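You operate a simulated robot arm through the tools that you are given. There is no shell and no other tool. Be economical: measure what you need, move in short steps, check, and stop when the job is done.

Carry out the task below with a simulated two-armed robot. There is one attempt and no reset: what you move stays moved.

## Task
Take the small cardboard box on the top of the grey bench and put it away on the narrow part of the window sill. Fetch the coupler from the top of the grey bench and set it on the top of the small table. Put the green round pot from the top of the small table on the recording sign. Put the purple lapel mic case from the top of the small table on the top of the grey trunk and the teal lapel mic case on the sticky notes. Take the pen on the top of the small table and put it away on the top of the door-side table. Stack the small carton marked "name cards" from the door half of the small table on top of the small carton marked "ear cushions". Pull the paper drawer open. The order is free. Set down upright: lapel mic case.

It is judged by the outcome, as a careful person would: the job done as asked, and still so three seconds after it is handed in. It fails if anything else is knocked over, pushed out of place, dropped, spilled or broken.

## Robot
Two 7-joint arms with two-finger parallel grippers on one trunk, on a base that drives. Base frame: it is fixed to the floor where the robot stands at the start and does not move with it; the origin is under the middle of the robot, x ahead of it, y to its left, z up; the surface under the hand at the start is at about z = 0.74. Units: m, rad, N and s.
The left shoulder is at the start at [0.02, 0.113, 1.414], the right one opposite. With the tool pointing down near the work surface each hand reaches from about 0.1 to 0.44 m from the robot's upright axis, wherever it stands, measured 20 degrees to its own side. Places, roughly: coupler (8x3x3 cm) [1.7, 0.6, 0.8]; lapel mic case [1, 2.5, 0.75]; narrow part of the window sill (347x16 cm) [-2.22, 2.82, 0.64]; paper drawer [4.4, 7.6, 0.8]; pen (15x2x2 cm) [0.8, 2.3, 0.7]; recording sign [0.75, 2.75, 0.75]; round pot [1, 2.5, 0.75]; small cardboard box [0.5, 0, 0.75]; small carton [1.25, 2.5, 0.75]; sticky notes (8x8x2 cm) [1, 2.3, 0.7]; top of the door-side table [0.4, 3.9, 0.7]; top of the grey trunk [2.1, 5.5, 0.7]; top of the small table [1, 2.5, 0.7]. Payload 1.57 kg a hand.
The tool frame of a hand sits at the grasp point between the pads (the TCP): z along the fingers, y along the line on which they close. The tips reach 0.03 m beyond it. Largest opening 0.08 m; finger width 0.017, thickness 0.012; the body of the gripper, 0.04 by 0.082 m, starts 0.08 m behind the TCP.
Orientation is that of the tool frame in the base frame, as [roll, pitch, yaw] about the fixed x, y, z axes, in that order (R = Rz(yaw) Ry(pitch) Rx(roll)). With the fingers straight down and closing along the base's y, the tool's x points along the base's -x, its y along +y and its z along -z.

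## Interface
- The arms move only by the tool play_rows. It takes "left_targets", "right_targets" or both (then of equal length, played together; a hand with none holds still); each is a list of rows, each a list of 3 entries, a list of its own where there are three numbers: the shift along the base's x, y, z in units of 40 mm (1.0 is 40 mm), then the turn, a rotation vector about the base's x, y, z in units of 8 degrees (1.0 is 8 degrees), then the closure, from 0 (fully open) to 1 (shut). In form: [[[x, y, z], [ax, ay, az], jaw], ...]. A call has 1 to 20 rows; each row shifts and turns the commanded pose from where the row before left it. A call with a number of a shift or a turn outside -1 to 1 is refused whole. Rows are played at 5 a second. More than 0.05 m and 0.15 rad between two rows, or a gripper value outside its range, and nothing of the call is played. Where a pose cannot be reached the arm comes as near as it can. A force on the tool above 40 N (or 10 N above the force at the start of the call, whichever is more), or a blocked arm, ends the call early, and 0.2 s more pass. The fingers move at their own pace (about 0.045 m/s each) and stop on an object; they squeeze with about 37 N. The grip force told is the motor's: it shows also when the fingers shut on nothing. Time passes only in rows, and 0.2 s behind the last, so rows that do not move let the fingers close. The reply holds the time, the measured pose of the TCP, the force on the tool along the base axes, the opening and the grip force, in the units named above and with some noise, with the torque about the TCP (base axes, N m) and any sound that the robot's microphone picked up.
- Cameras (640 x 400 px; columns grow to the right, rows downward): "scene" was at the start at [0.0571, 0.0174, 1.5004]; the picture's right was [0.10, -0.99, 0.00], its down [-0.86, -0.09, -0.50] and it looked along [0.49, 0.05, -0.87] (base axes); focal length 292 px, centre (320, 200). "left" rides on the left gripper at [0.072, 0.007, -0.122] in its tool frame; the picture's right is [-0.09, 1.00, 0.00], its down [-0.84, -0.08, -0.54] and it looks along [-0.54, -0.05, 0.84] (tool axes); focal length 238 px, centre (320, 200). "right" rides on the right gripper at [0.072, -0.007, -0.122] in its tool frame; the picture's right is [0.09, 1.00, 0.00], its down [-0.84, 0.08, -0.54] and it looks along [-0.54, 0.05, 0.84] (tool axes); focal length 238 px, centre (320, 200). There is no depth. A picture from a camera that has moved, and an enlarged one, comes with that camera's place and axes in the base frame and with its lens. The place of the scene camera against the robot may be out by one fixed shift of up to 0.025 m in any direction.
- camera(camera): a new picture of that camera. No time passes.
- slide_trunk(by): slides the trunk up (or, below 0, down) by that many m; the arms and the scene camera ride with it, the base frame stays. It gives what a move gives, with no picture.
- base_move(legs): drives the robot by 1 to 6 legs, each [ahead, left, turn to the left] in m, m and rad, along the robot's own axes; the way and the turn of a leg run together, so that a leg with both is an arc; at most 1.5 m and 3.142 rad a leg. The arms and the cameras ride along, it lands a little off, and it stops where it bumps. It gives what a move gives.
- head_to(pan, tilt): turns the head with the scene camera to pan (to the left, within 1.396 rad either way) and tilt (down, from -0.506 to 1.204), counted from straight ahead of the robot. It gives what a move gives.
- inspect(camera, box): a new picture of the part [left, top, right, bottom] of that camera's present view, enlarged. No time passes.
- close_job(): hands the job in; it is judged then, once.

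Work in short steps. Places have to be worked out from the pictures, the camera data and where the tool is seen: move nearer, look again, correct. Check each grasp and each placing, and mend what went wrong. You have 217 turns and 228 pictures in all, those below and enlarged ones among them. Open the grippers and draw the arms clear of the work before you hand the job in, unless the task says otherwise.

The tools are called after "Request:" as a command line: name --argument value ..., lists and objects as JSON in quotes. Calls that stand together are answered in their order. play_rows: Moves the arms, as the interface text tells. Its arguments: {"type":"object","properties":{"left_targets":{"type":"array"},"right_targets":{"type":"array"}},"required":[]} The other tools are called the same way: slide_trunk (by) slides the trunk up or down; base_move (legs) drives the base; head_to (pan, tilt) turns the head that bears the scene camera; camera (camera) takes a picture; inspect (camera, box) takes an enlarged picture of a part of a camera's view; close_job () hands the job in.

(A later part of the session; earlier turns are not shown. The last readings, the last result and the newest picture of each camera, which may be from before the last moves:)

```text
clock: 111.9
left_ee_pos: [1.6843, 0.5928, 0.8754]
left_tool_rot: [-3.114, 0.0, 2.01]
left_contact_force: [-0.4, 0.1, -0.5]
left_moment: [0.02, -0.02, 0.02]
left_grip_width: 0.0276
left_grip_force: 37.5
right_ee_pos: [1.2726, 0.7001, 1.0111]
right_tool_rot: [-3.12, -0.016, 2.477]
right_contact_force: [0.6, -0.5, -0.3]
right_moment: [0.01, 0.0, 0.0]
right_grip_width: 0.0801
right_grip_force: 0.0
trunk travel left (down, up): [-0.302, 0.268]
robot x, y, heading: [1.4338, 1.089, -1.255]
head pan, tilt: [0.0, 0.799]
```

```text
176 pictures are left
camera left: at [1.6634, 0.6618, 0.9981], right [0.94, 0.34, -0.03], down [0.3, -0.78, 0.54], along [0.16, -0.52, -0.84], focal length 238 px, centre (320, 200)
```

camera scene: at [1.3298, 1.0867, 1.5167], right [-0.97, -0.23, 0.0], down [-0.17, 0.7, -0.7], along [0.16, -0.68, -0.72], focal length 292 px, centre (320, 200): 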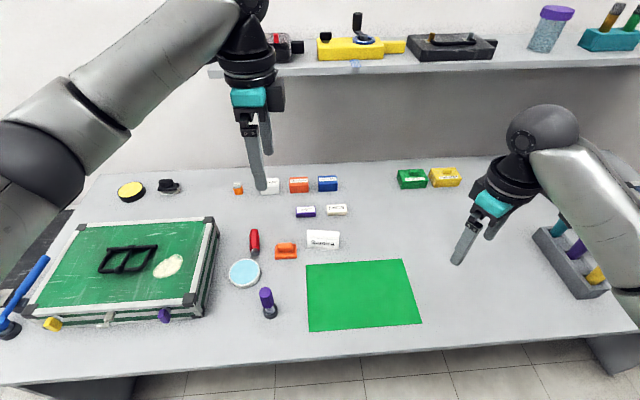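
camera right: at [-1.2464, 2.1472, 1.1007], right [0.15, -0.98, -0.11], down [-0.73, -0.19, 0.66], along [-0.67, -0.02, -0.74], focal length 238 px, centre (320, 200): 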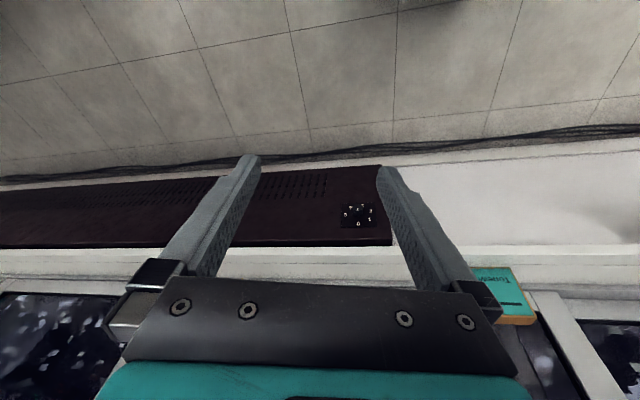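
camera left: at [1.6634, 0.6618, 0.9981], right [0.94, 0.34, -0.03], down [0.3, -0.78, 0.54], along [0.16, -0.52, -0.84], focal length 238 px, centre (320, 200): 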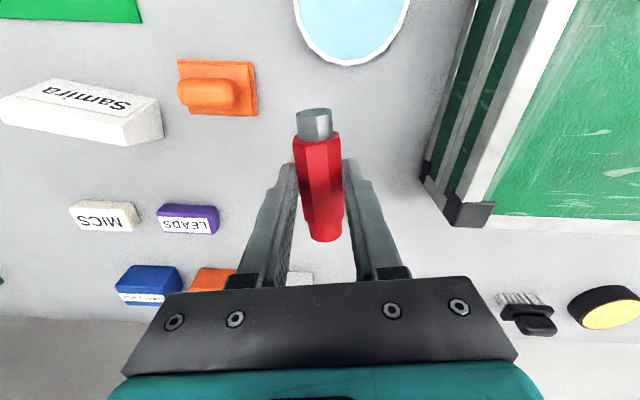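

Coupler held (2.8 cm). I raise, retract the hand and back off from the bench.

Request:
slide_trunk --by 0.2

Request:
play_rows --left_targets '[[[-0.25, 0.9, 0.3], [0, 0, 0], 1], [[-0.25, 0.9, 0.3], [0, 0, 0], 1], [[-0.25, 0.9, 0.2], [0, 0, 0], 1], [[-0.25, 0.9, 0], [0, 0, 0], 1]]'

Request:
base_move --legs '[[-0.15, 0, 0], [0, 0, 1.57]]'

Request:
head_to --pan 1.2 --tilt 0.6

Request:
camera --camera "scene"

```text
clock: 114.1
left_ee_pos: [1.6833, 0.5933, 1.0753]
left_tool_rot: [-3.114, 0.0, 2.01]
left_contact_force: [-0.7, -0.7, -0.4]
left_moment: [-0.04, 0.02, -0.02]
left_grip_width: 0.0278
left_grip_force: 36.6
right_ee_pos: [1.2721, 0.7004, 1.2107]
right_tool_rot: [-3.12, -0.018, 2.476]
right_contact_force: [-0.6, -0.2, -0.1]
right_moment: [0.01, 0.06, -0.02]
right_grip_width: 0.0802
right_grip_force: 0.0
trunk travel left (down, up): [-0.502, 0.068]
robot x, y, heading: [1.4351, 1.0925, -1.259]
head pan, tilt: [0.0, 0.799]
```

```text
clock: 115.1
left_ee_pos: [1.6466, 0.7379, 1.1079]
left_tool_rot: [-3.117, 0.0, 2.011]
left_contact_force: [0.0, -0.3, -0.9]
left_moment: [-0.01, -0.01, -0.01]
left_grip_width: 0.0278
left_grip_force: 37.4
right_ee_pos: [1.2716, 0.7016, 1.2105]
right_tool_rot: [-3.12, -0.018, 2.477]
right_contact_force: [0.9, 0.2, -0.5]
right_moment: [-0.02, -0.06, -0.01]
right_grip_width: 0.0799
right_grip_force: 0.1
trunk travel left (down, up): [-0.502, 0.068]
robot x, y, heading: [1.4308, 1.0956, -1.254]
head pan, tilt: [0.0, 0.799]
```

```text
clock: 120.2
left_ee_pos: [1.7467, 1.4397, 1.1093]
left_tool_rot: [-3.115, 0.002, -2.711]
left_contact_force: [0.1, -0.9, -0.5]
left_moment: [0.02, 0.03, 0.05]
left_grip_width: 0.0278
left_grip_force: 37.2
right_ee_pos: [1.7765, 1.066, 1.2115]
right_tool_rot: [-3.121, -0.017, -2.247]
right_contact_force: [0.3, 0.0, 0.4]
right_moment: [-0.01, 0.01, 0.02]
right_grip_width: 0.08
right_grip_force: 0.0
trunk travel left (down, up): [-0.502, 0.068]
robot x, y, heading: [1.3877, 1.2306, 0.306]
head pan, tilt: [0.0, 0.799]
```

```text
clock: 121.6
left_ee_pos: [1.7461, 1.4397, 1.1083]
left_tool_rot: [-3.115, 0.0, -2.712]
left_contact_force: [0.5, 0.3, -0.9]
left_moment: [0.01, -0.02, -0.01]
left_grip_width: 0.0277
left_grip_force: 36.6
right_ee_pos: [1.7764, 1.0664, 1.2114]
right_tool_rot: [-3.118, -0.016, -2.246]
right_contact_force: [-0.1, 0.0, 0.3]
right_moment: [-0.01, 0.0, 0.02]
right_grip_width: 0.0797
right_grip_force: 0.1
trunk travel left (down, up): [-0.502, 0.068]
robot x, y, heading: [1.3882, 1.2303, 0.306]
head pan, tilt: [1.201, 0.6]
```

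```text
175 pictures are left
camera scene: at [1.3848, 1.3331, 1.5706], right [1.0, -0.07, 0.0], down [-0.04, -0.56, -0.82], along [0.06, 0.82, -0.57], focal length 292 px, centre (320, 200)
```

scene: 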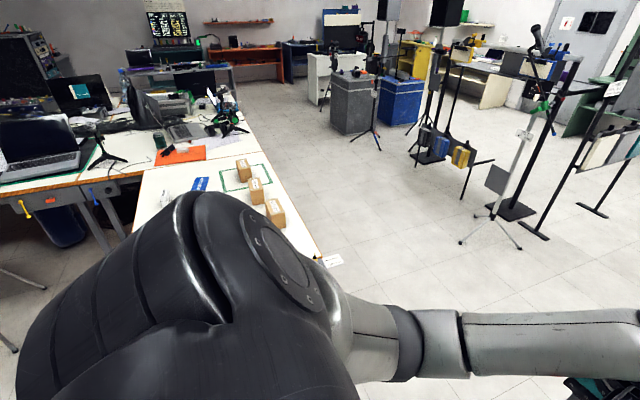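

I turn to face the small table and look.

Request:
base_move --legs '[[0, 0, 1.5]]'

Request:
head_to --pan 0 --tilt 0.6

Request:
camera --camera "scene"

```text
clock: 125.8
left_ee_pos: [1.1965, 1.5985, 1.1082]
left_tool_rot: [-3.116, 0.0, -1.187]
left_contact_force: [0.2, -0.6, -0.6]
left_moment: [-0.02, -0.03, 0.0]
left_grip_width: 0.0278
left_grip_force: 36.8
right_ee_pos: [1.5719, 1.611, 1.2103]
right_tool_rot: [-3.12, -0.018, -0.72]
right_contact_force: [-0.2, -0.3, -0.1]
right_moment: [0.01, 0.03, 0.05]
right_grip_width: 0.08
right_grip_force: 0.0
trunk travel left (down, up): [-0.502, 0.068]
robot x, y, heading: [1.3918, 1.2322, 1.825]
head pan, tilt: [1.201, 0.6]
```

```text
clock: 127.2
left_ee_pos: [1.1968, 1.5995, 1.1075]
left_tool_rot: [-3.116, 0.003, -1.187]
left_contact_force: [-0.1, 0.2, -0.7]
left_moment: [-0.03, 0.0, -0.02]
left_grip_width: 0.0276
left_grip_force: 36.8
right_ee_pos: [1.5706, 1.6121, 1.2119]
right_tool_rot: [-3.12, -0.017, -0.721]
right_contact_force: [-0.2, 0.9, 0.0]
right_moment: [0.02, 0.01, 0.02]
right_grip_width: 0.0799
right_grip_force: 0.1
trunk travel left (down, up): [-0.502, 0.068]
robot x, y, heading: [1.3867, 1.23, 1.825]
head pan, tilt: [0.0, 0.6]
```

```text
174 pictures are left
camera scene: at [1.3441, 1.3371, 1.5706], right [0.97, 0.25, 0.0], down [0.14, -0.55, -0.83], along [-0.21, 0.8, -0.56], focal length 292 px, centre (320, 200)
```

scene: 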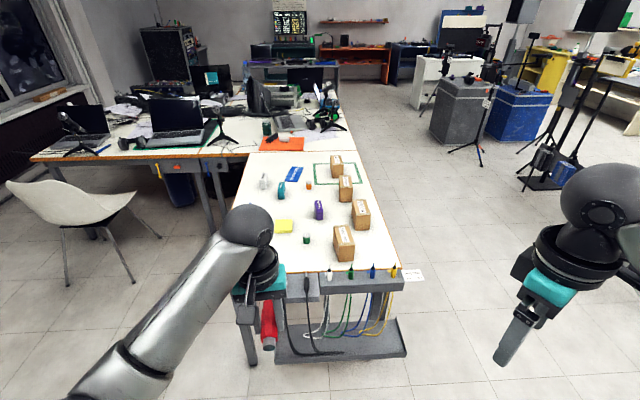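

The small table lies ahead with the cable rack at its near end. I zoom in to read the labels.

Request:
inspect --camera "scene" --box '[240, 145, 400, 245]'

Request:
inspect --camera "scene" --box '[300, 150, 390, 206]'

Request:
inspect --camera "scene" --box '[320, 190, 410, 290]'

```text
4.00 times, centred on (320, 195) of scene
camera zoom: at [1.3441, 1.3371, 1.5706], right [0.97, 0.25, 0.0], down [0.14, -0.55, -0.83], along [-0.21, 0.8, -0.56], focal length 1168 px, centre (320, 220)
```

zoom: 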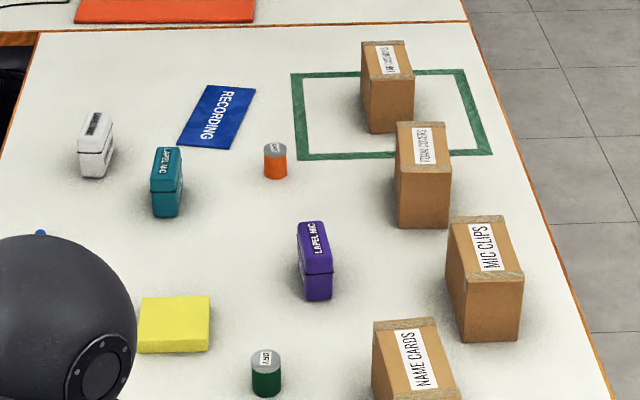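

```text
7.11 times, centred on (345, 178) of scene
camera zoom: at [1.3441, 1.3371, 1.5706], right [0.97, 0.25, 0.0], down [0.14, -0.55, -0.83], along [-0.21, 0.8, -0.56], focal length 2076 px, centre (142, 356)
```

zoom: 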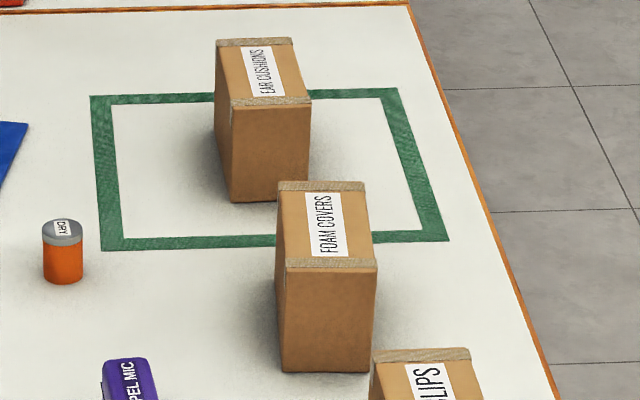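

```text
4.00 times, centred on (365, 240) of scene
camera zoom: at [1.3441, 1.3371, 1.5706], right [0.97, 0.25, 0.0], down [0.14, -0.55, -0.83], along [-0.21, 0.8, -0.56], focal length 1168 px, centre (140, 40)
```

zoom: 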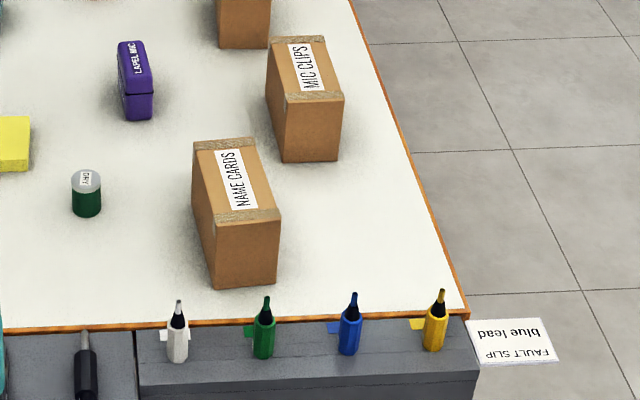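

Cartons in order: EAR CUSHIONS (far), FOAM COVERS, MIC CLIPS, NAME CARDS (near). I'll first work from the door side (right): drive around and face the table from there.

Request:
base_move --legs '[[0.237, -0.68, 0], [0.8, -0.13, 0], [0, 0, 1.62]]'

Request:
head_to --pan 0 --tilt 0.75

Request:
camera --camera "scene"

```text
clock: 138.9
left_ee_pos: [1.5591, 2.2183, 1.1078]
left_tool_rot: [-3.114, 0.001, 0.422]
left_contact_force: [0.5, 0.6, -1.1]
left_moment: [0.01, -0.01, 0.0]
left_grip_width: 0.0276
left_grip_force: 36.7
right_ee_pos: [1.5313, 2.5915, 1.2114]
right_tool_rot: [-3.118, -0.017, 0.889]
right_contact_force: [1.1, -0.9, -0.3]
right_moment: [-0.01, 0.02, -0.01]
right_grip_width: 0.0801
right_grip_force: 0.1
trunk travel left (down, up): [-0.502, 0.068]
robot x, y, heading: [1.9222, 2.4275, -2.848]
head pan, tilt: [0.0, 0.6]
```

```text
clock: 139.6
left_ee_pos: [1.5595, 2.219, 1.1075]
left_tool_rot: [-3.115, 0.001, 0.422]
left_contact_force: [0.0, 0.5, -0.5]
left_moment: [0.01, 0.0, 0.01]
left_grip_width: 0.0274
left_grip_force: 36.8
right_ee_pos: [1.532, 2.5928, 1.211]
right_tool_rot: [-3.118, -0.017, 0.888]
right_contact_force: [0.5, 0.4, 1.1]
right_moment: [0.03, 0.0, 0.02]
right_grip_width: 0.0798
right_grip_force: 0.1
trunk travel left (down, up): [-0.502, 0.068]
robot x, y, heading: [1.9182, 2.4257, -2.846]
head pan, tilt: [0.0, 0.75]
```

```text
170 pictures are left
camera scene: at [1.8111, 2.4077, 1.5578], right [-0.29, 0.96, 0.0], down [0.65, 0.2, -0.73], along [-0.7, -0.21, -0.68], focal length 292 px, centre (320, 200)
```

scene: 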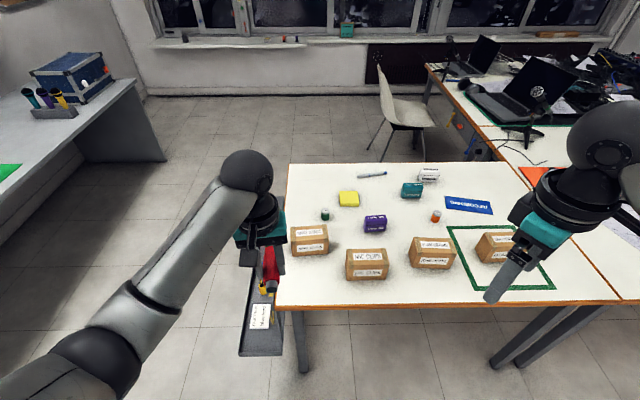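

Clear view. I'll set the coupler in the free spot near the edge around (1.33, 2.22), in front of NAME CARDS. I drive closer (0.22 ahead, 0.1 right).

Request:
base_move --legs '[[0.22, -0.1, 0]]'

Request:
camera --camera "left"

Request:
camera --camera "scene"

```text
clock: 141.4
left_ee_pos: [1.3218, 2.2481, 1.1069]
left_tool_rot: [-3.115, 0.0, 0.424]
left_contact_force: [-0.2, 1.8, -1.2]
left_moment: [-0.01, -0.01, -0.01]
left_grip_width: 0.0278
left_grip_force: 37.0
right_ee_pos: [1.2934, 2.6221, 1.2107]
right_tool_rot: [-3.118, -0.017, 0.89]
right_contact_force: [0.3, 0.6, 0.2]
right_moment: [0.0, -0.04, -0.03]
right_grip_width: 0.0803
right_grip_force: 0.1
trunk travel left (down, up): [-0.502, 0.068]
robot x, y, heading: [1.6842, 2.4507, -2.844]
head pan, tilt: [0.0, 0.75]
```

```text
169 pictures are left
camera left: at [1.393, 2.2702, 1.2301], right [0.33, -0.94, -0.03], down [-0.79, -0.29, 0.54], along [-0.52, -0.16, -0.84], focal length 238 px, centre (320, 200)
```

left: 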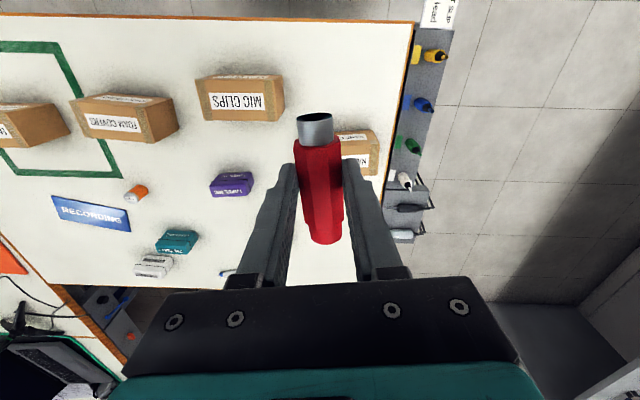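

```text
168 pictures are left
camera scene: at [1.5735, 2.4387, 1.5577], right [-0.29, 0.96, 0.0], down [0.65, 0.2, -0.73], along [-0.7, -0.21, -0.68], focal length 292 px, centre (320, 200)
```

scene: 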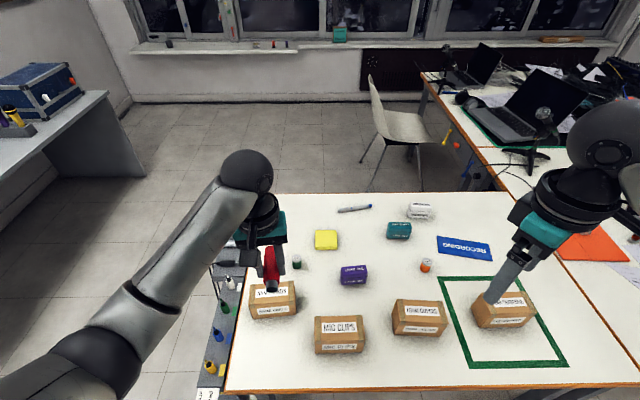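

I shift the coupler to (1.345, 2.225) and lower via the trunk by 0.22.

Request:
play_rows --left_targets '[[[0.6, -0.55, 0], [0, 0, 0], 1]]'

Request:
slide_trunk --by -0.22

Request:
play_rows --left_targets '[[[0, 0, -0.8], [0, 0, 0], 1], [[0, 0, -0.8], [0, 0, 0], 1]]'

Request:
camera --camera "left"

Request:
camera --camera "scene"

```text
clock: 141.8
left_ee_pos: [1.3485, 2.2258, 1.1083]
left_tool_rot: [-3.116, -0.001, 0.424]
left_contact_force: [0.0, 0.3, 0.4]
left_moment: [0.02, 0.0, 0.01]
left_grip_width: 0.0278
left_grip_force: 37.3
right_ee_pos: [1.2972, 2.6215, 1.2116]
right_tool_rot: [-3.118, -0.018, 0.893]
right_contact_force: [-0.6, -1.0, 0.6]
right_moment: [0.01, -0.02, 0.01]
right_grip_width: 0.0801
right_grip_force: 0.0
trunk travel left (down, up): [-0.502, 0.068]
robot x, y, heading: [1.6835, 2.4538, -2.844]
head pan, tilt: [0.0, 0.75]
```

```text
clock: 144.1
left_ee_pos: [1.3469, 2.2272, 0.8882]
left_tool_rot: [-3.113, 0.0, 0.424]
left_contact_force: [0.1, -1.1, -0.3]
left_moment: [0.0, -0.01, 0.04]
left_grip_width: 0.0279
left_grip_force: 36.5
right_ee_pos: [1.2953, 2.6225, 0.9919]
right_tool_rot: [-3.119, -0.017, 0.89]
right_contact_force: [0.2, 1.1, -0.1]
right_moment: [0.01, 0.0, 0.0]
right_grip_width: 0.08
right_grip_force: 0.0
trunk travel left (down, up): [-0.282, 0.288]
robot x, y, heading: [1.6841, 2.4555, -2.844]
head pan, tilt: [0.0, 0.75]
```

```text
clock: 144.7
left_ee_pos: [1.3461, 2.2278, 0.8248]
left_tool_rot: [-3.116, 0.0, 0.423]
left_contact_force: [-0.1, -0.4, -0.1]
left_moment: [-0.01, 0.02, -0.02]
left_grip_width: 0.0278
left_grip_force: 37.1
right_ee_pos: [1.2951, 2.6221, 0.9918]
right_tool_rot: [-3.119, -0.017, 0.89]
right_contact_force: [0.0, -0.3, 0.5]
right_moment: [0.01, 0.02, -0.01]
right_grip_width: 0.0801
right_grip_force: 0.0
trunk travel left (down, up): [-0.282, 0.288]
robot x, y, heading: [1.6792, 2.4528, -2.841]
head pan, tilt: [0.0, 0.75]
```

```text
167 pictures are left
camera left: at [1.4171, 2.2482, 0.9467], right [0.33, -0.94, -0.03], down [-0.79, -0.29, 0.54], along [-0.52, -0.16, -0.84], focal length 238 px, centre (320, 200)
```

left: 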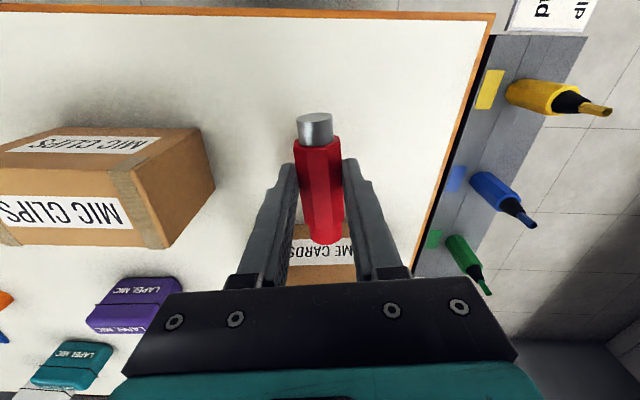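

```text
166 pictures are left
camera scene: at [1.5745, 2.4386, 1.3377], right [-0.29, 0.96, 0.0], down [0.65, 0.2, -0.73], along [-0.7, -0.21, -0.68], focal length 292 px, centre (320, 200)
```

scene: 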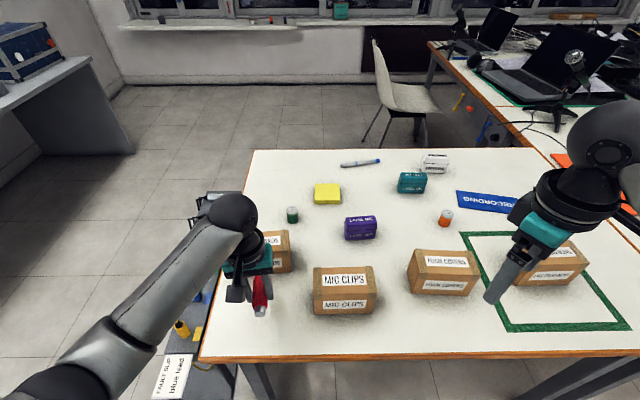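

The NAME CARDS face is closer than estimated, so I rotate the coupler parallel to the table edge to leave more room.

Request:
play_rows --left_targets '[[[0, 0, 1], [0, 0, 0], 1], [[0.3, 0, 0.7], [0, 0, -1], 1], [[0.3, 0, 0], [0, 0, -1], 1], [[0, 0, 0], [0, 0, -1], 1], [[0, 0, 0], [0, 0, -1], 1], [[0, 0, 0], [0, 0, -1], 1], [[0, 0, 0], [0, 0, -1], 1], [[0, 0, 0], [0, 0, -1], 1], [[0, 0, 0], [0, 0, -1], 1], [[0, 0, 0], [0, 0, -1], 1], [[0, 0, 0], [0, 0, -1], 1], [[0, 0, 0], [0, 0, -1], 1]]'

Request:
camera --camera "left"

Request:
camera --camera "scene"

```text
clock: 147.3
left_ee_pos: [1.3722, 2.2268, 0.8928]
left_tool_rot: [-3.118, 0.003, -1.113]
left_contact_force: [-0.3, -0.2, -0.3]
left_moment: [0.02, 0.03, -0.01]
left_grip_width: 0.0277
left_grip_force: 36.7
right_ee_pos: [1.2937, 2.6214, 0.9912]
right_tool_rot: [-3.118, -0.02, 0.889]
right_contact_force: [-0.3, 0.3, -0.3]
right_moment: [0.01, -0.01, 0.0]
right_grip_width: 0.0798
right_grip_force: 0.1
trunk travel left (down, up): [-0.282, 0.288]
robot x, y, heading: [1.6805, 2.4548, -2.845]
head pan, tilt: [0.0, 0.75]
```

```text
165 pictures are left
camera left: at [1.3951, 2.1585, 1.0151], right [-0.93, -0.36, -0.03], down [-0.31, 0.78, 0.55], along [-0.17, 0.52, -0.84], focal length 238 px, centre (320, 200)
```

left: 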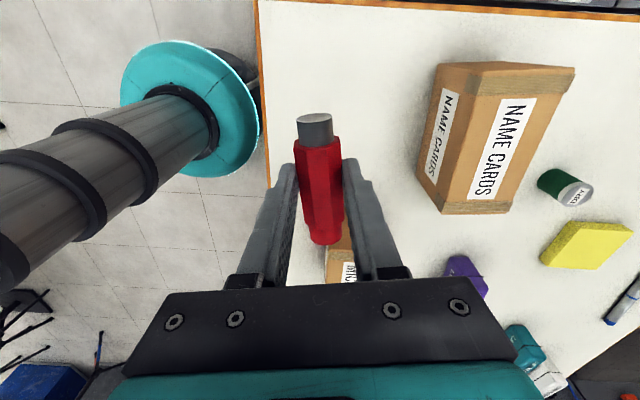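

```text
164 pictures are left
camera scene: at [1.5745, 2.4386, 1.3377], right [-0.29, 0.96, 0.0], down [0.65, 0.2, -0.73], along [-0.7, -0.21, -0.68], focal length 292 px, centre (320, 200)
```

scene: 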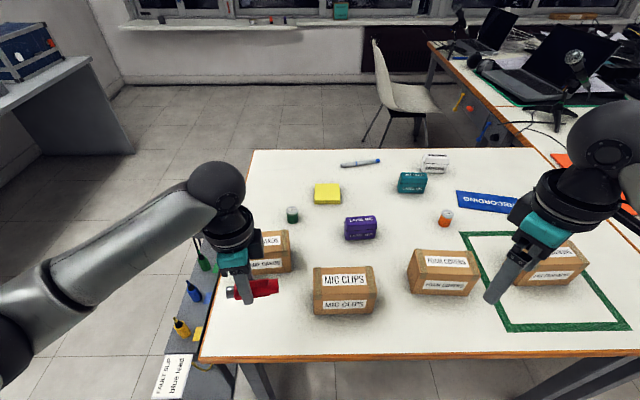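

Good clearances now (edge 7 cm, carton 12 cm, MIC CLIPS 8 cm). I lower the coupler until contact.

Request:
play_rows --left_targets '[[[0, 0, -0.9], [0, 0, 0], 1], [[0, 0, -0.9], [0, 0, 0], 1], [[0, 0, -0.7], [0, 0, 0], 1]]'

Request:
play_rows --left_targets '[[[0, 0, -0.15], [0, 0, 0], 1], [[0, 0, -0.15], [0, 0, 0], 1], [[0, 0, -0.15], [0, 0, 0], 1], [[0, 0, -0.15], [0, 0, 0], 1], [[0, 0, -0.1], [0, 0, 0], 1]]'

```text
clock: 148.1
left_ee_pos: [1.3734, 2.2264, 0.7912]
left_tool_rot: [-3.116, -0.001, -1.112]
left_contact_force: [-0.1, 0.8, -0.6]
left_moment: [-0.02, 0.01, 0.01]
left_grip_width: 0.0279
left_grip_force: 37.1
right_ee_pos: [1.2944, 2.6228, 0.9911]
right_tool_rot: [-3.118, -0.018, 0.891]
right_contact_force: [-0.1, 0.1, 0.7]
right_moment: [-0.02, 0.02, 0.01]
right_grip_width: 0.0799
right_grip_force: 0.0
trunk travel left (down, up): [-0.282, 0.288]
robot x, y, heading: [1.6826, 2.4545, -2.843]
head pan, tilt: [0.0, 0.75]
```

```text
clock: 149.3
left_ee_pos: [1.3711, 2.2288, 0.7708]
left_tool_rot: [-3.122, 0.006, -1.113]
left_contact_force: [6.4, 0.2, 14.5]
left_moment: [-0.17, -0.1, 0.09]
left_grip_width: 0.0281
left_grip_force: 37.0
right_ee_pos: [1.2954, 2.6216, 0.9917]
right_tool_rot: [-3.118, -0.015, 0.89]
right_contact_force: [0.9, -0.3, 0.1]
right_moment: [0.01, -0.01, 0.0]
right_grip_width: 0.0799
right_grip_force: 0.2
trunk travel left (down, up): [-0.282, 0.288]
robot x, y, heading: [1.6809, 2.4558, -2.845]
head pan, tilt: [0.0, 0.75]
stopped in row 5 (left hand): the force on the tool passed its limit at 46 N (the readings are from after the stop); the commanded pose is now the measured one
```

Contact at TCP 0.771, so the tabletop is at z≈0.735. I release and lift.

Request:
play_rows --left_targets '[[[0, 0, 0.05], [0, 0, 0], 0.6], [[0, 0, 0], [0, 0, 0], 0.3], [[0, 0, 0], [0, 0, 0], 0.3], [[0, 0, 1], [0, 0, 0], 0.3], [[0, 0, 1], [0, 0, 0], 0.3], [[0, 0, 1], [0, 0, 0], 0]]'

Request:
camera --camera "left"

```text
clock: 150.7
left_ee_pos: [1.3707, 2.2304, 0.8918]
left_tool_rot: [-3.118, 0.005, -1.111]
left_contact_force: [0.5, 0.1, -0.9]
left_moment: [0.04, 0.0, 0.01]
left_grip_width: 0.0798
left_grip_force: 0.1
right_ee_pos: [1.2948, 2.6225, 0.9911]
right_tool_rot: [-3.12, -0.018, 0.89]
right_contact_force: [0.3, 0.6, 0.2]
right_moment: [-0.02, -0.01, 0.0]
right_grip_width: 0.0803
right_grip_force: 0.0
trunk travel left (down, up): [-0.282, 0.288]
robot x, y, heading: [1.6817, 2.4582, -2.844]
head pan, tilt: [0.0, 0.75]
```

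```text
163 pictures are left
camera left: at [1.3955, 2.161, 1.0138], right [-0.93, -0.36, -0.02], down [-0.31, 0.78, 0.55], along [-0.18, 0.52, -0.84], focal length 238 px, centre (320, 200)
```

left: 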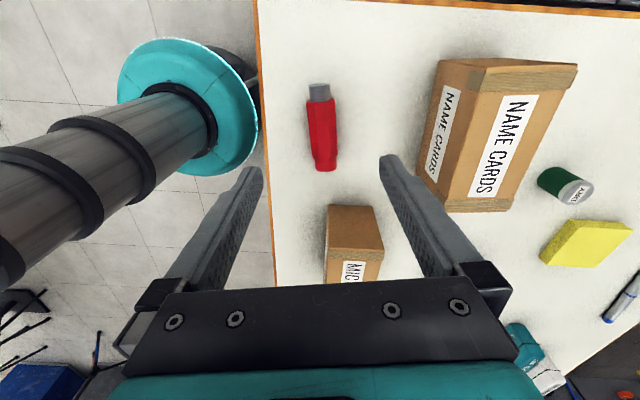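

Coupler is set down well. Next, NAME CARDS: top centre (1.233, 2.180), axis ≈23°. I move the left hand above it.

Request:
play_rows --left_targets '[[[-0.85, -0.3, 0.2], [0, 0, 0.25], 0], [[-0.85, -0.3, 0], [0, 0, 0], 0], [[-0.85, -0.3, 0], [0, 0, 0], 0], [[-0.85, -0.3, 0], [0, 0, 0], 0]]'

Request:
camera --camera "left"

```text
clock: 151.7
left_ee_pos: [1.2335, 2.1808, 0.8962]
left_tool_rot: [-3.123, 0.004, -1.078]
left_contact_force: [-0.8, 0.5, 0.6]
left_moment: [-0.01, -0.03, 0.0]
left_grip_width: 0.0799
left_grip_force: 0.0
right_ee_pos: [1.2946, 2.6224, 0.9902]
right_tool_rot: [-3.119, -0.017, 0.891]
right_contact_force: [-0.6, -0.3, 0.3]
right_moment: [-0.02, -0.01, 0.02]
right_grip_width: 0.0798
right_grip_force: 0.0
trunk travel left (down, up): [-0.282, 0.288]
robot x, y, heading: [1.6835, 2.4548, -2.839]
head pan, tilt: [0.0, 0.75]
```

```text
162 pictures are left
camera left: at [1.2614, 2.1115, 1.0189], right [-0.92, -0.39, -0.02], down [-0.34, 0.77, 0.55], along [-0.2, 0.51, -0.84], focal length 238 px, centre (320, 200)
```

left: 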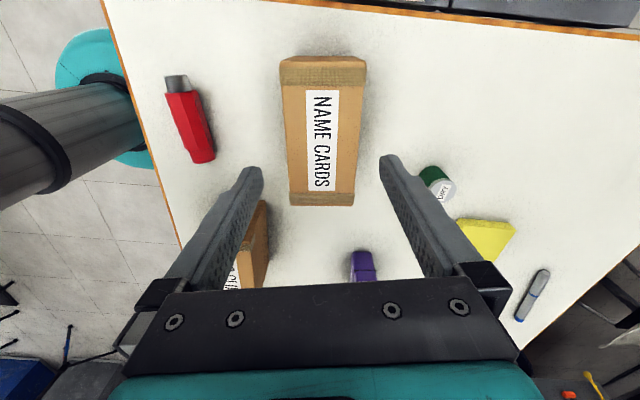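

Perfectly centred. I descend to TCP z≈0.80 and close.

Request:
play_rows --left_targets '[[[0, 0, -0.8], [0, 0, 0], 0], [[0, 0, -0.8], [0, 0, 0], 0], [[0, 0, -0.8], [0, 0, 0], 0], [[0, 0, 0], [0, 0, 0], 1], [[0, 0, 0], [0, 0, 0], 1], [[0, 0, 0], [0, 0, 0], 1], [[0, 0, 0], [0, 0, 0], 1]]'

Request:
camera --camera "left"

```text
clock: 153.3
left_ee_pos: [1.2329, 2.1806, 0.8037]
left_tool_rot: [-3.12, 0.006, -1.075]
left_contact_force: [-1.1, -1.2, 1.1]
left_moment: [0.03, 0.12, 0.05]
left_grip_width: 0.0631
left_grip_force: 37.0
right_ee_pos: [1.2948, 2.623, 0.9909]
right_tool_rot: [-3.118, -0.016, 0.891]
right_contact_force: [-0.2, -0.4, -0.3]
right_moment: [-0.02, -0.02, 0.0]
right_grip_width: 0.0799
right_grip_force: 0.1
trunk travel left (down, up): [-0.282, 0.288]
robot x, y, heading: [1.6841, 2.4526, -2.844]
head pan, tilt: [0.0, 0.75]
```

```text
161 pictures are left
camera left: at [1.26, 2.1122, 0.9259], right [-0.92, -0.39, -0.02], down [-0.34, 0.77, 0.55], along [-0.2, 0.51, -0.84], focal length 238 px, centre (320, 200)
```

left: 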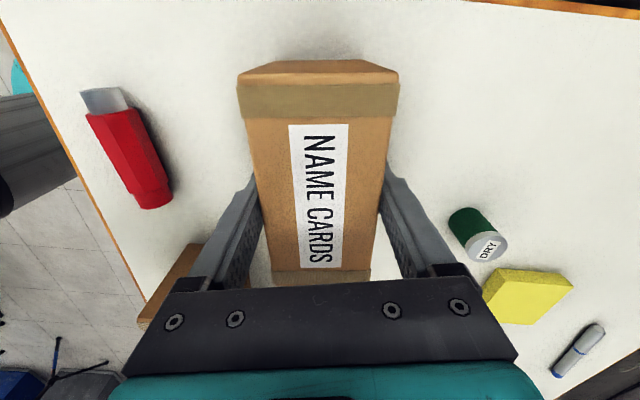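

Gripped (63 mm). I lift it with hand and trunk, then drive right along the table toward EAR CUSHIONS.

Request:
play_rows --left_targets '[[[0, 0, 0.9], [0, 0, 0], 1], [[0, 0, 0.9], [0, 0, 0], 1], [[0.4, 0.1, 0.9], [0, 0, 0], 1], [[0.4, 0.1, 0.9], [0, 0, 0], 1]]'

Request:
slide_trunk --by 0.12

Request:
base_move --legs '[[-0.05, -0.5, 0]]'

Request:
camera --camera "scene"

Request:
camera --camera "left"

```text
clock: 154.3
left_ee_pos: [1.2661, 2.1909, 0.9475]
left_tool_rot: [-3.122, 0.006, -1.076]
left_contact_force: [-1.2, 0.1, -3.1]
left_moment: [0.01, 0.01, 0.01]
left_grip_width: 0.0632
left_grip_force: 36.9
right_ee_pos: [1.2939, 2.6233, 0.9914]
right_tool_rot: [-3.119, -0.017, 0.889]
right_contact_force: [-0.5, 0.3, 0.7]
right_moment: [-0.01, -0.02, -0.03]
right_grip_width: 0.0802
right_grip_force: 0.1
trunk travel left (down, up): [-0.282, 0.288]
robot x, y, heading: [1.6842, 2.4568, -2.845]
head pan, tilt: [0.0, 0.75]
```

```text
clock: 155.8
left_ee_pos: [1.2664, 2.1905, 1.0664]
left_tool_rot: [-3.121, 0.006, -1.078]
left_contact_force: [0.3, 0.5, -3.5]
left_moment: [-0.01, 0.03, -0.02]
left_grip_width: 0.0629
left_grip_force: 37.6
right_ee_pos: [1.2936, 2.6218, 1.1101]
right_tool_rot: [-3.12, -0.016, 0.89]
right_contact_force: [-0.4, 0.5, -0.5]
right_moment: [0.03, 0.01, 0.0]
right_grip_width: 0.0798
right_grip_force: 0.0
trunk travel left (down, up): [-0.402, 0.168]
robot x, y, heading: [1.6877, 2.4564, -2.841]
head pan, tilt: [0.0, 0.75]
```

```text
clock: 158.8
left_ee_pos: [1.165, 2.6922, 1.0678]
left_tool_rot: [-3.12, 0.006, -1.077]
left_contact_force: [0.2, 1.2, -3.8]
left_moment: [-0.01, 0.02, 0.01]
left_grip_width: 0.0629
left_grip_force: 37.1
right_ee_pos: [1.1929, 3.1235, 1.1108]
right_tool_rot: [-3.119, -0.018, 0.89]
right_contact_force: [-0.5, -0.2, 0.2]
right_moment: [-0.01, -0.01, 0.01]
right_grip_width: 0.0796
right_grip_force: 0.0
trunk travel left (down, up): [-0.402, 0.168]
robot x, y, heading: [1.577, 2.9545, -2.847]
head pan, tilt: [0.0, 0.75]
```

```text
160 pictures are left
camera scene: at [1.473, 2.9397, 1.4577], right [-0.29, 0.96, 0.0], down [0.65, 0.2, -0.73], along [-0.7, -0.21, -0.68], focal length 292 px, centre (320, 200)
```

scene: 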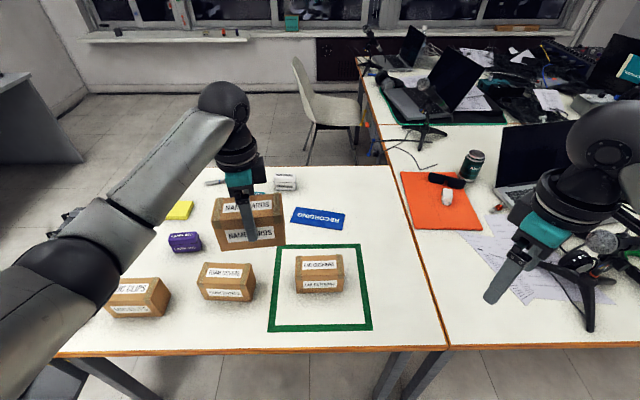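

```text
159 pictures are left
camera left: at [1.1913, 2.6238, 1.1892], right [-0.92, -0.39, -0.02], down [-0.34, 0.77, 0.55], along [-0.2, 0.51, -0.84], focal length 238 px, centre (320, 200)
```

left: 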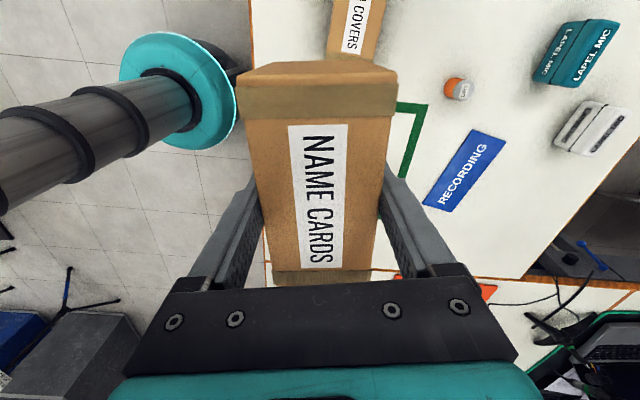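

EAR CUSHIONS is near (1.055, 2.814) by the head camera. I cross-check with the right wrist camera.

Request:
camera --camera "right"

```text
158 pictures are left
camera right: at [1.2331, 3.1804, 1.2342], right [0.83, -0.55, -0.02], down [-0.46, -0.71, 0.53], along [-0.31, -0.43, -0.85], focal length 238 px, centre (320, 200)
```

right: 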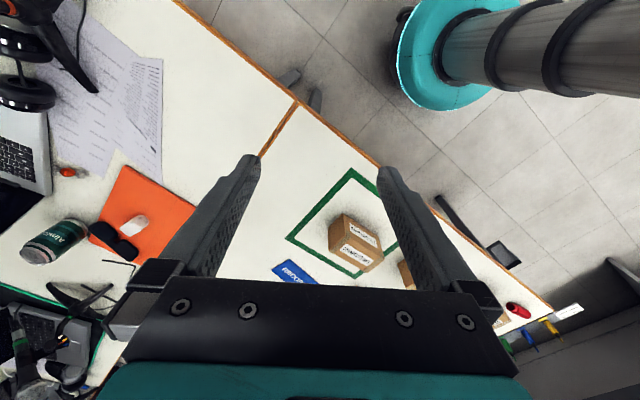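

I zoom in on it for exact corners.

Request:
inspect --camera "right" --box '[272, 156, 432, 284]'

```text
3.12 times, centred on (352, 220) of right
camera zoom: at [1.2331, 3.1804, 1.2342], right [0.83, -0.55, -0.02], down [-0.46, -0.71, 0.53], along [-0.31, -0.43, -0.85], focal length 745 px, centre (220, 138)
```

zoom: 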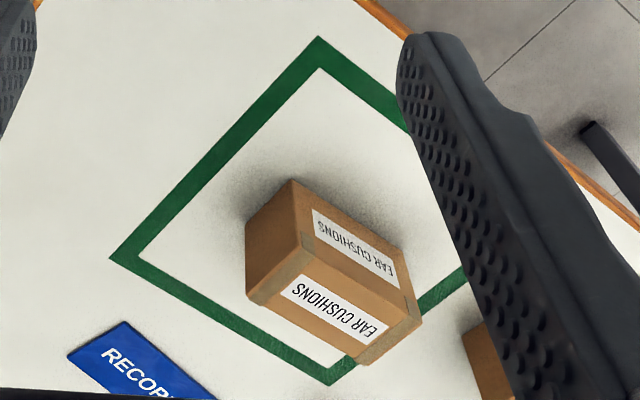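

Wrist view gives EAR CUSHIONS top centre ≈(1.072, 2.800), axis ≈16°. I retract the right hand off the neighbouring table, shift the base right, and position the carton above.

Request:
play_rows --right_targets '[[[0.9, 0.2, 0], [0, 0, -0.5], 0], [[0.9, 0.2, 0], [0, 0, -0.5], 0], [[0.9, 0.2, 0], [0, 0, -0.5], 0], [[0.5, 0.1, 0], [0, 0, -0.5], 0]]'

Request:
base_move --legs '[[0.04, -0.1, 0]]'

Request:
slide_trunk --by -0.08

Request:
camera --camera "scene"

```text
clock: 159.8
left_ee_pos: [1.1641, 2.6906, 1.0674]
left_tool_rot: [-3.12, 0.003, -1.077]
left_contact_force: [-0.3, 0.0, -3.3]
left_moment: [0.03, -0.03, -0.01]
left_grip_width: 0.0628
left_grip_force: 36.8
right_ee_pos: [1.2875, 3.1537, 1.1059]
right_tool_rot: [-3.119, -0.02, 0.609]
right_contact_force: [0.5, -0.8, -0.4]
right_moment: [0.0, 0.0, -0.03]
right_grip_width: 0.0801
right_grip_force: 0.1
right hand out of reach, approached as far as the arm can: row 3, 4
trunk travel left (down, up): [-0.402, 0.168]
robot x, y, heading: [1.5818, 2.9579, -2.849]
head pan, tilt: [0.0, 0.75]
```

```text
clock: 160.9
left_ee_pos: [1.097, 2.7759, 1.067]
left_tool_rot: [-3.119, 0.004, -1.077]
left_contact_force: [0.3, -0.2, -3.8]
left_moment: [-0.02, 0.0, -0.03]
left_grip_width: 0.0627
left_grip_force: 37.1
right_ee_pos: [1.2173, 3.2394, 1.1056]
right_tool_rot: [-3.122, -0.019, 0.612]
right_contact_force: [-0.4, 0.5, 0.1]
right_moment: [-0.03, -0.02, -0.02]
right_grip_width: 0.0799
right_grip_force: 0.1
trunk travel left (down, up): [-0.402, 0.168]
robot x, y, heading: [1.5132, 3.038, -2.842]
head pan, tilt: [0.0, 0.75]
```

```text
clock: 162.1
left_ee_pos: [1.0983, 2.7757, 0.987]
left_tool_rot: [-3.12, 0.006, -1.077]
left_contact_force: [0.5, -0.2, -2.9]
left_moment: [0.03, 0.01, -0.04]
left_grip_width: 0.0627
left_grip_force: 37.6
right_ee_pos: [1.2189, 3.2389, 1.0265]
right_tool_rot: [-3.12, -0.019, 0.611]
right_contact_force: [-0.4, -0.4, -1.0]
right_moment: [-0.01, 0.01, 0.0]
right_grip_width: 0.0799
right_grip_force: 0.0
trunk travel left (down, up): [-0.322, 0.248]
robot x, y, heading: [1.5185, 3.0396, -2.845]
head pan, tilt: [0.0, 0.75]
```

```text
156 pictures are left
camera scene: at [1.4062, 3.0226, 1.3778], right [-0.29, 0.96, 0.0], down [0.65, 0.2, -0.73], along [-0.7, -0.21, -0.68], focal length 292 px, centre (320, 200)
```

scene: 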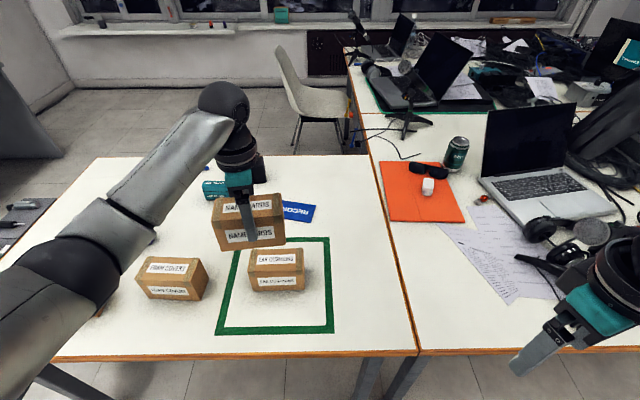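

I align the carton over EAR CUSHIONS (shift −26, +24 mm; yaw −7°) and verify visually before lowering.

Request:
play_rows --left_targets '[[[-0.33, 0.3, 0], [0, 0, -0.5], 1], [[-0.33, 0.3, 0], [0, 0, -0.38], 1], [[0, 0, -0.6], [0, 0, 0], 1]]'

Request:
inspect --camera "scene" --box '[190, 150, 350, 310]'

Request:
camera --camera "right"

Request:
camera --camera "left"

```text
clock: 162.9
left_ee_pos: [1.0718, 2.7975, 0.9629]
left_tool_rot: [-3.12, 0.006, -1.201]
left_contact_force: [-0.3, 0.9, -3.5]
left_moment: [-0.02, 0.0, -0.02]
left_grip_width: 0.0628
left_grip_force: 36.9
right_ee_pos: [1.219, 3.2373, 1.0251]
right_tool_rot: [-3.121, -0.019, 0.613]
right_contact_force: [-0.4, 0.7, 0.3]
right_moment: [0.0, -0.01, 0.03]
right_grip_width: 0.08
right_grip_force: 0.1
trunk travel left (down, up): [-0.322, 0.248]
robot x, y, heading: [1.514, 3.0407, -2.848]
head pan, tilt: [0.0, 0.75]
```

```text
2.50 times, centred on (270, 230) of scene
camera zoom: at [1.4061, 3.0224, 1.3777], right [-0.29, 0.96, 0.0], down [0.65, 0.2, -0.73], along [-0.7, -0.21, -0.68], focal length 730 px, centre (445, 125)
```

zoom: 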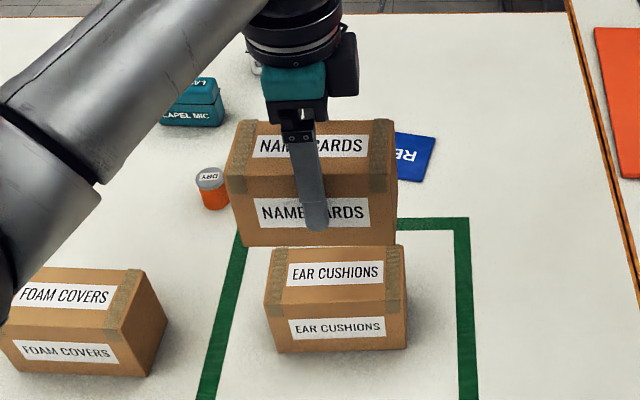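

```text
154 pictures are left
camera right: at [1.272, 3.2816, 1.1492], right [0.65, -0.76, -0.02], down [-0.64, -0.56, 0.52], along [-0.41, -0.33, -0.85], focal length 238 px, centre (320, 200)
```

right: 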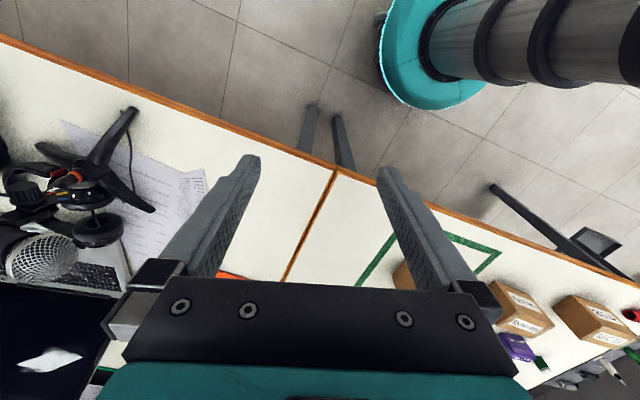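

```text
153 pictures are left
camera left: at [1.0899, 2.7268, 1.0857], right [-0.96, -0.27, -0.02], down [-0.24, 0.8, 0.55], along [-0.13, 0.53, -0.84], focal length 238 px, centre (320, 200)
```

left: 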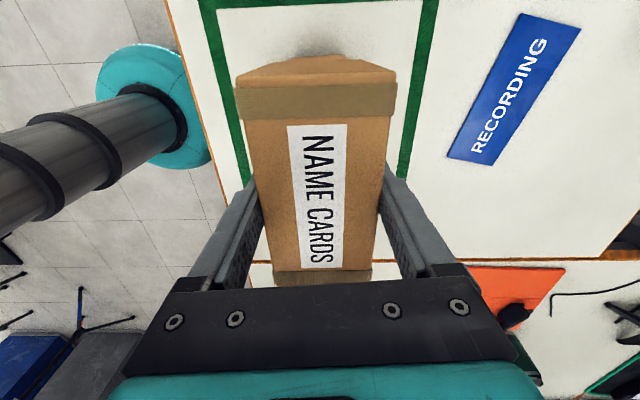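

Both near-bottom edges coincide within 3 mm in the same camera. I lower until contact.

Request:
play_rows --left_targets '[[[0, 0, -0.8], [0, 0, 0], 1], [[0, 0, -0.7], [0, 0, 0], 1], [[0, 0, -0.1], [0, 0, 0], 1], [[0, 0, -0.1], [0, 0, 0], 1]]'

Request:
play_rows --left_targets '[[[0, 0, -0.1], [0, 0, 0], 1], [[0, 0, -0.1], [0, 0, 0], 1], [[0, 0, -0.1], [0, 0, 0], 1]]'

Request:
inspect --camera "scene" --box '[190, 150, 350, 310]'

```text
clock: 163.9
left_ee_pos: [1.0713, 2.7992, 0.8943]
left_tool_rot: [-3.121, 0.004, -1.201]
left_contact_force: [-0.7, 0.0, -3.4]
left_moment: [-0.01, 0.0, 0.01]
left_grip_width: 0.0628
left_grip_force: 37.1
right_ee_pos: [1.2186, 3.24, 1.0257]
right_tool_rot: [-3.121, -0.019, 0.611]
right_contact_force: [0.1, -0.1, -0.1]
right_moment: [0.0, 0.01, -0.02]
right_grip_width: 0.0801
right_grip_force: 0.0
trunk travel left (down, up): [-0.322, 0.248]
robot x, y, heading: [1.5102, 3.0385, -2.843]
head pan, tilt: [0.0, 0.75]
```

```text
clock: 164.7
left_ee_pos: [1.0704, 2.7993, 0.889]
left_tool_rot: [-3.128, 0.008, -1.201]
left_contact_force: [7.3, -0.6, 28.0]
left_moment: [-0.29, -0.23, -0.24]
left_grip_width: 0.0627
left_grip_force: 37.2
right_ee_pos: [1.2211, 3.2382, 1.0265]
right_tool_rot: [-3.121, -0.017, 0.611]
right_contact_force: [1.3, 0.0, 0.1]
right_moment: [0.04, -0.01, -0.01]
right_grip_width: 0.08
right_grip_force: 0.1
trunk travel left (down, up): [-0.322, 0.248]
robot x, y, heading: [1.5131, 3.0395, -2.844]
head pan, tilt: [0.0, 0.75]
```

```text
2.50 times, centred on (270, 230) of scene
camera zoom: at [1.4092, 3.0237, 1.3783], right [-0.29, 0.96, 0.0], down [0.65, 0.2, -0.73], along [-0.7, -0.21, -0.68], focal length 730 px, centre (445, 125)
```

zoom: 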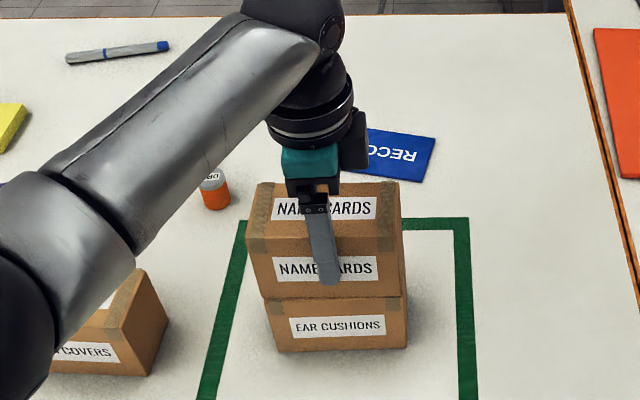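

Stacked well. I relieve the force, release and lift straight up.

Request:
play_rows --left_targets '[[[0, 0, 0.08], [0, 0, 0], 1], [[0, 0, 0], [0, 0, 0], 0.7], [[0, 0, 0], [0, 0, 0], 0], [[0, 0, 0], [0, 0, 0], 0]]'

Request:
play_rows --left_targets '[[[0, 0, 0.6], [0, 0, 0], 0], [[0, 0, 0.8], [0, 0, 0], 0], [[0, 0, 1], [0, 0, 0], 0], [[0.5, 0.1, 1], [0, 0, 0], 0]]'

Request:
inspect --camera "scene" --box '[190, 150, 350, 310]'

Request:
camera --camera "left"

```text
clock: 165.7
left_ee_pos: [1.0715, 2.7996, 0.8852]
left_tool_rot: [-3.119, 0.007, -1.199]
left_contact_force: [-0.2, -0.6, -0.6]
left_moment: [0.0, -0.01, -0.02]
left_grip_width: 0.0801
left_grip_force: 0.1
right_ee_pos: [1.2188, 3.2383, 1.0263]
right_tool_rot: [-3.122, -0.019, 0.611]
right_contact_force: [-0.2, 0.2, 0.2]
right_moment: [0.0, -0.01, 0.02]
right_grip_width: 0.0799
right_grip_force: 0.0
trunk travel left (down, up): [-0.322, 0.248]
robot x, y, heading: [1.5158, 3.0382, -2.848]
head pan, tilt: [0.0, 0.75]
```

```text
clock: 166.7
left_ee_pos: [1.0909, 2.8018, 1.0231]
left_tool_rot: [-3.117, 0.005, -1.202]
left_contact_force: [0.1, -0.3, 0.4]
left_moment: [0.02, 0.02, 0.01]
left_grip_width: 0.08
left_grip_force: 0.0
right_ee_pos: [1.2196, 3.2387, 1.0263]
right_tool_rot: [-3.121, -0.019, 0.611]
right_contact_force: [0.4, -1.2, -0.3]
right_moment: [0.02, 0.02, -0.02]
right_grip_width: 0.0801
right_grip_force: 0.1
trunk travel left (down, up): [-0.322, 0.248]
robot x, y, heading: [1.515, 3.0399, -2.85]
head pan, tilt: [0.0, 0.75]
```

```text
2.50 times, centred on (270, 230) of scene
camera zoom: at [1.4069, 3.0223, 1.3778], right [-0.29, 0.96, 0.0], down [0.65, 0.2, -0.73], along [-0.7, -0.21, -0.68], focal length 730 px, centre (445, 125)
```

zoom: 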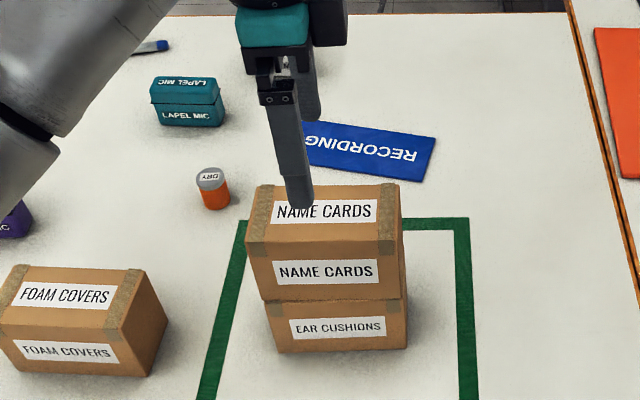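

```text
150 pictures are left
camera left: at [1.1089, 2.731, 1.1441], right [-0.96, -0.27, -0.02], down [-0.24, 0.8, 0.55], along [-0.13, 0.53, -0.84], focal length 238 px, centre (320, 200)
```

left: 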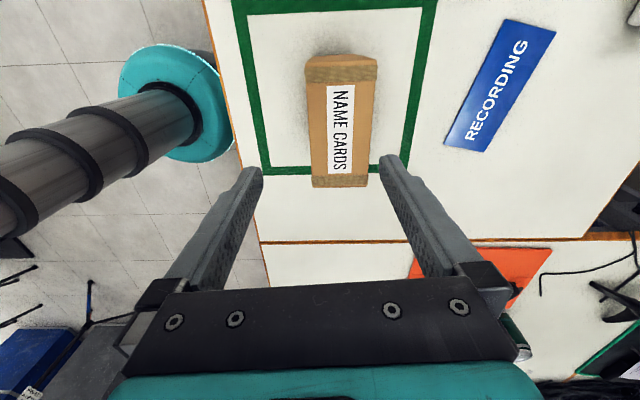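

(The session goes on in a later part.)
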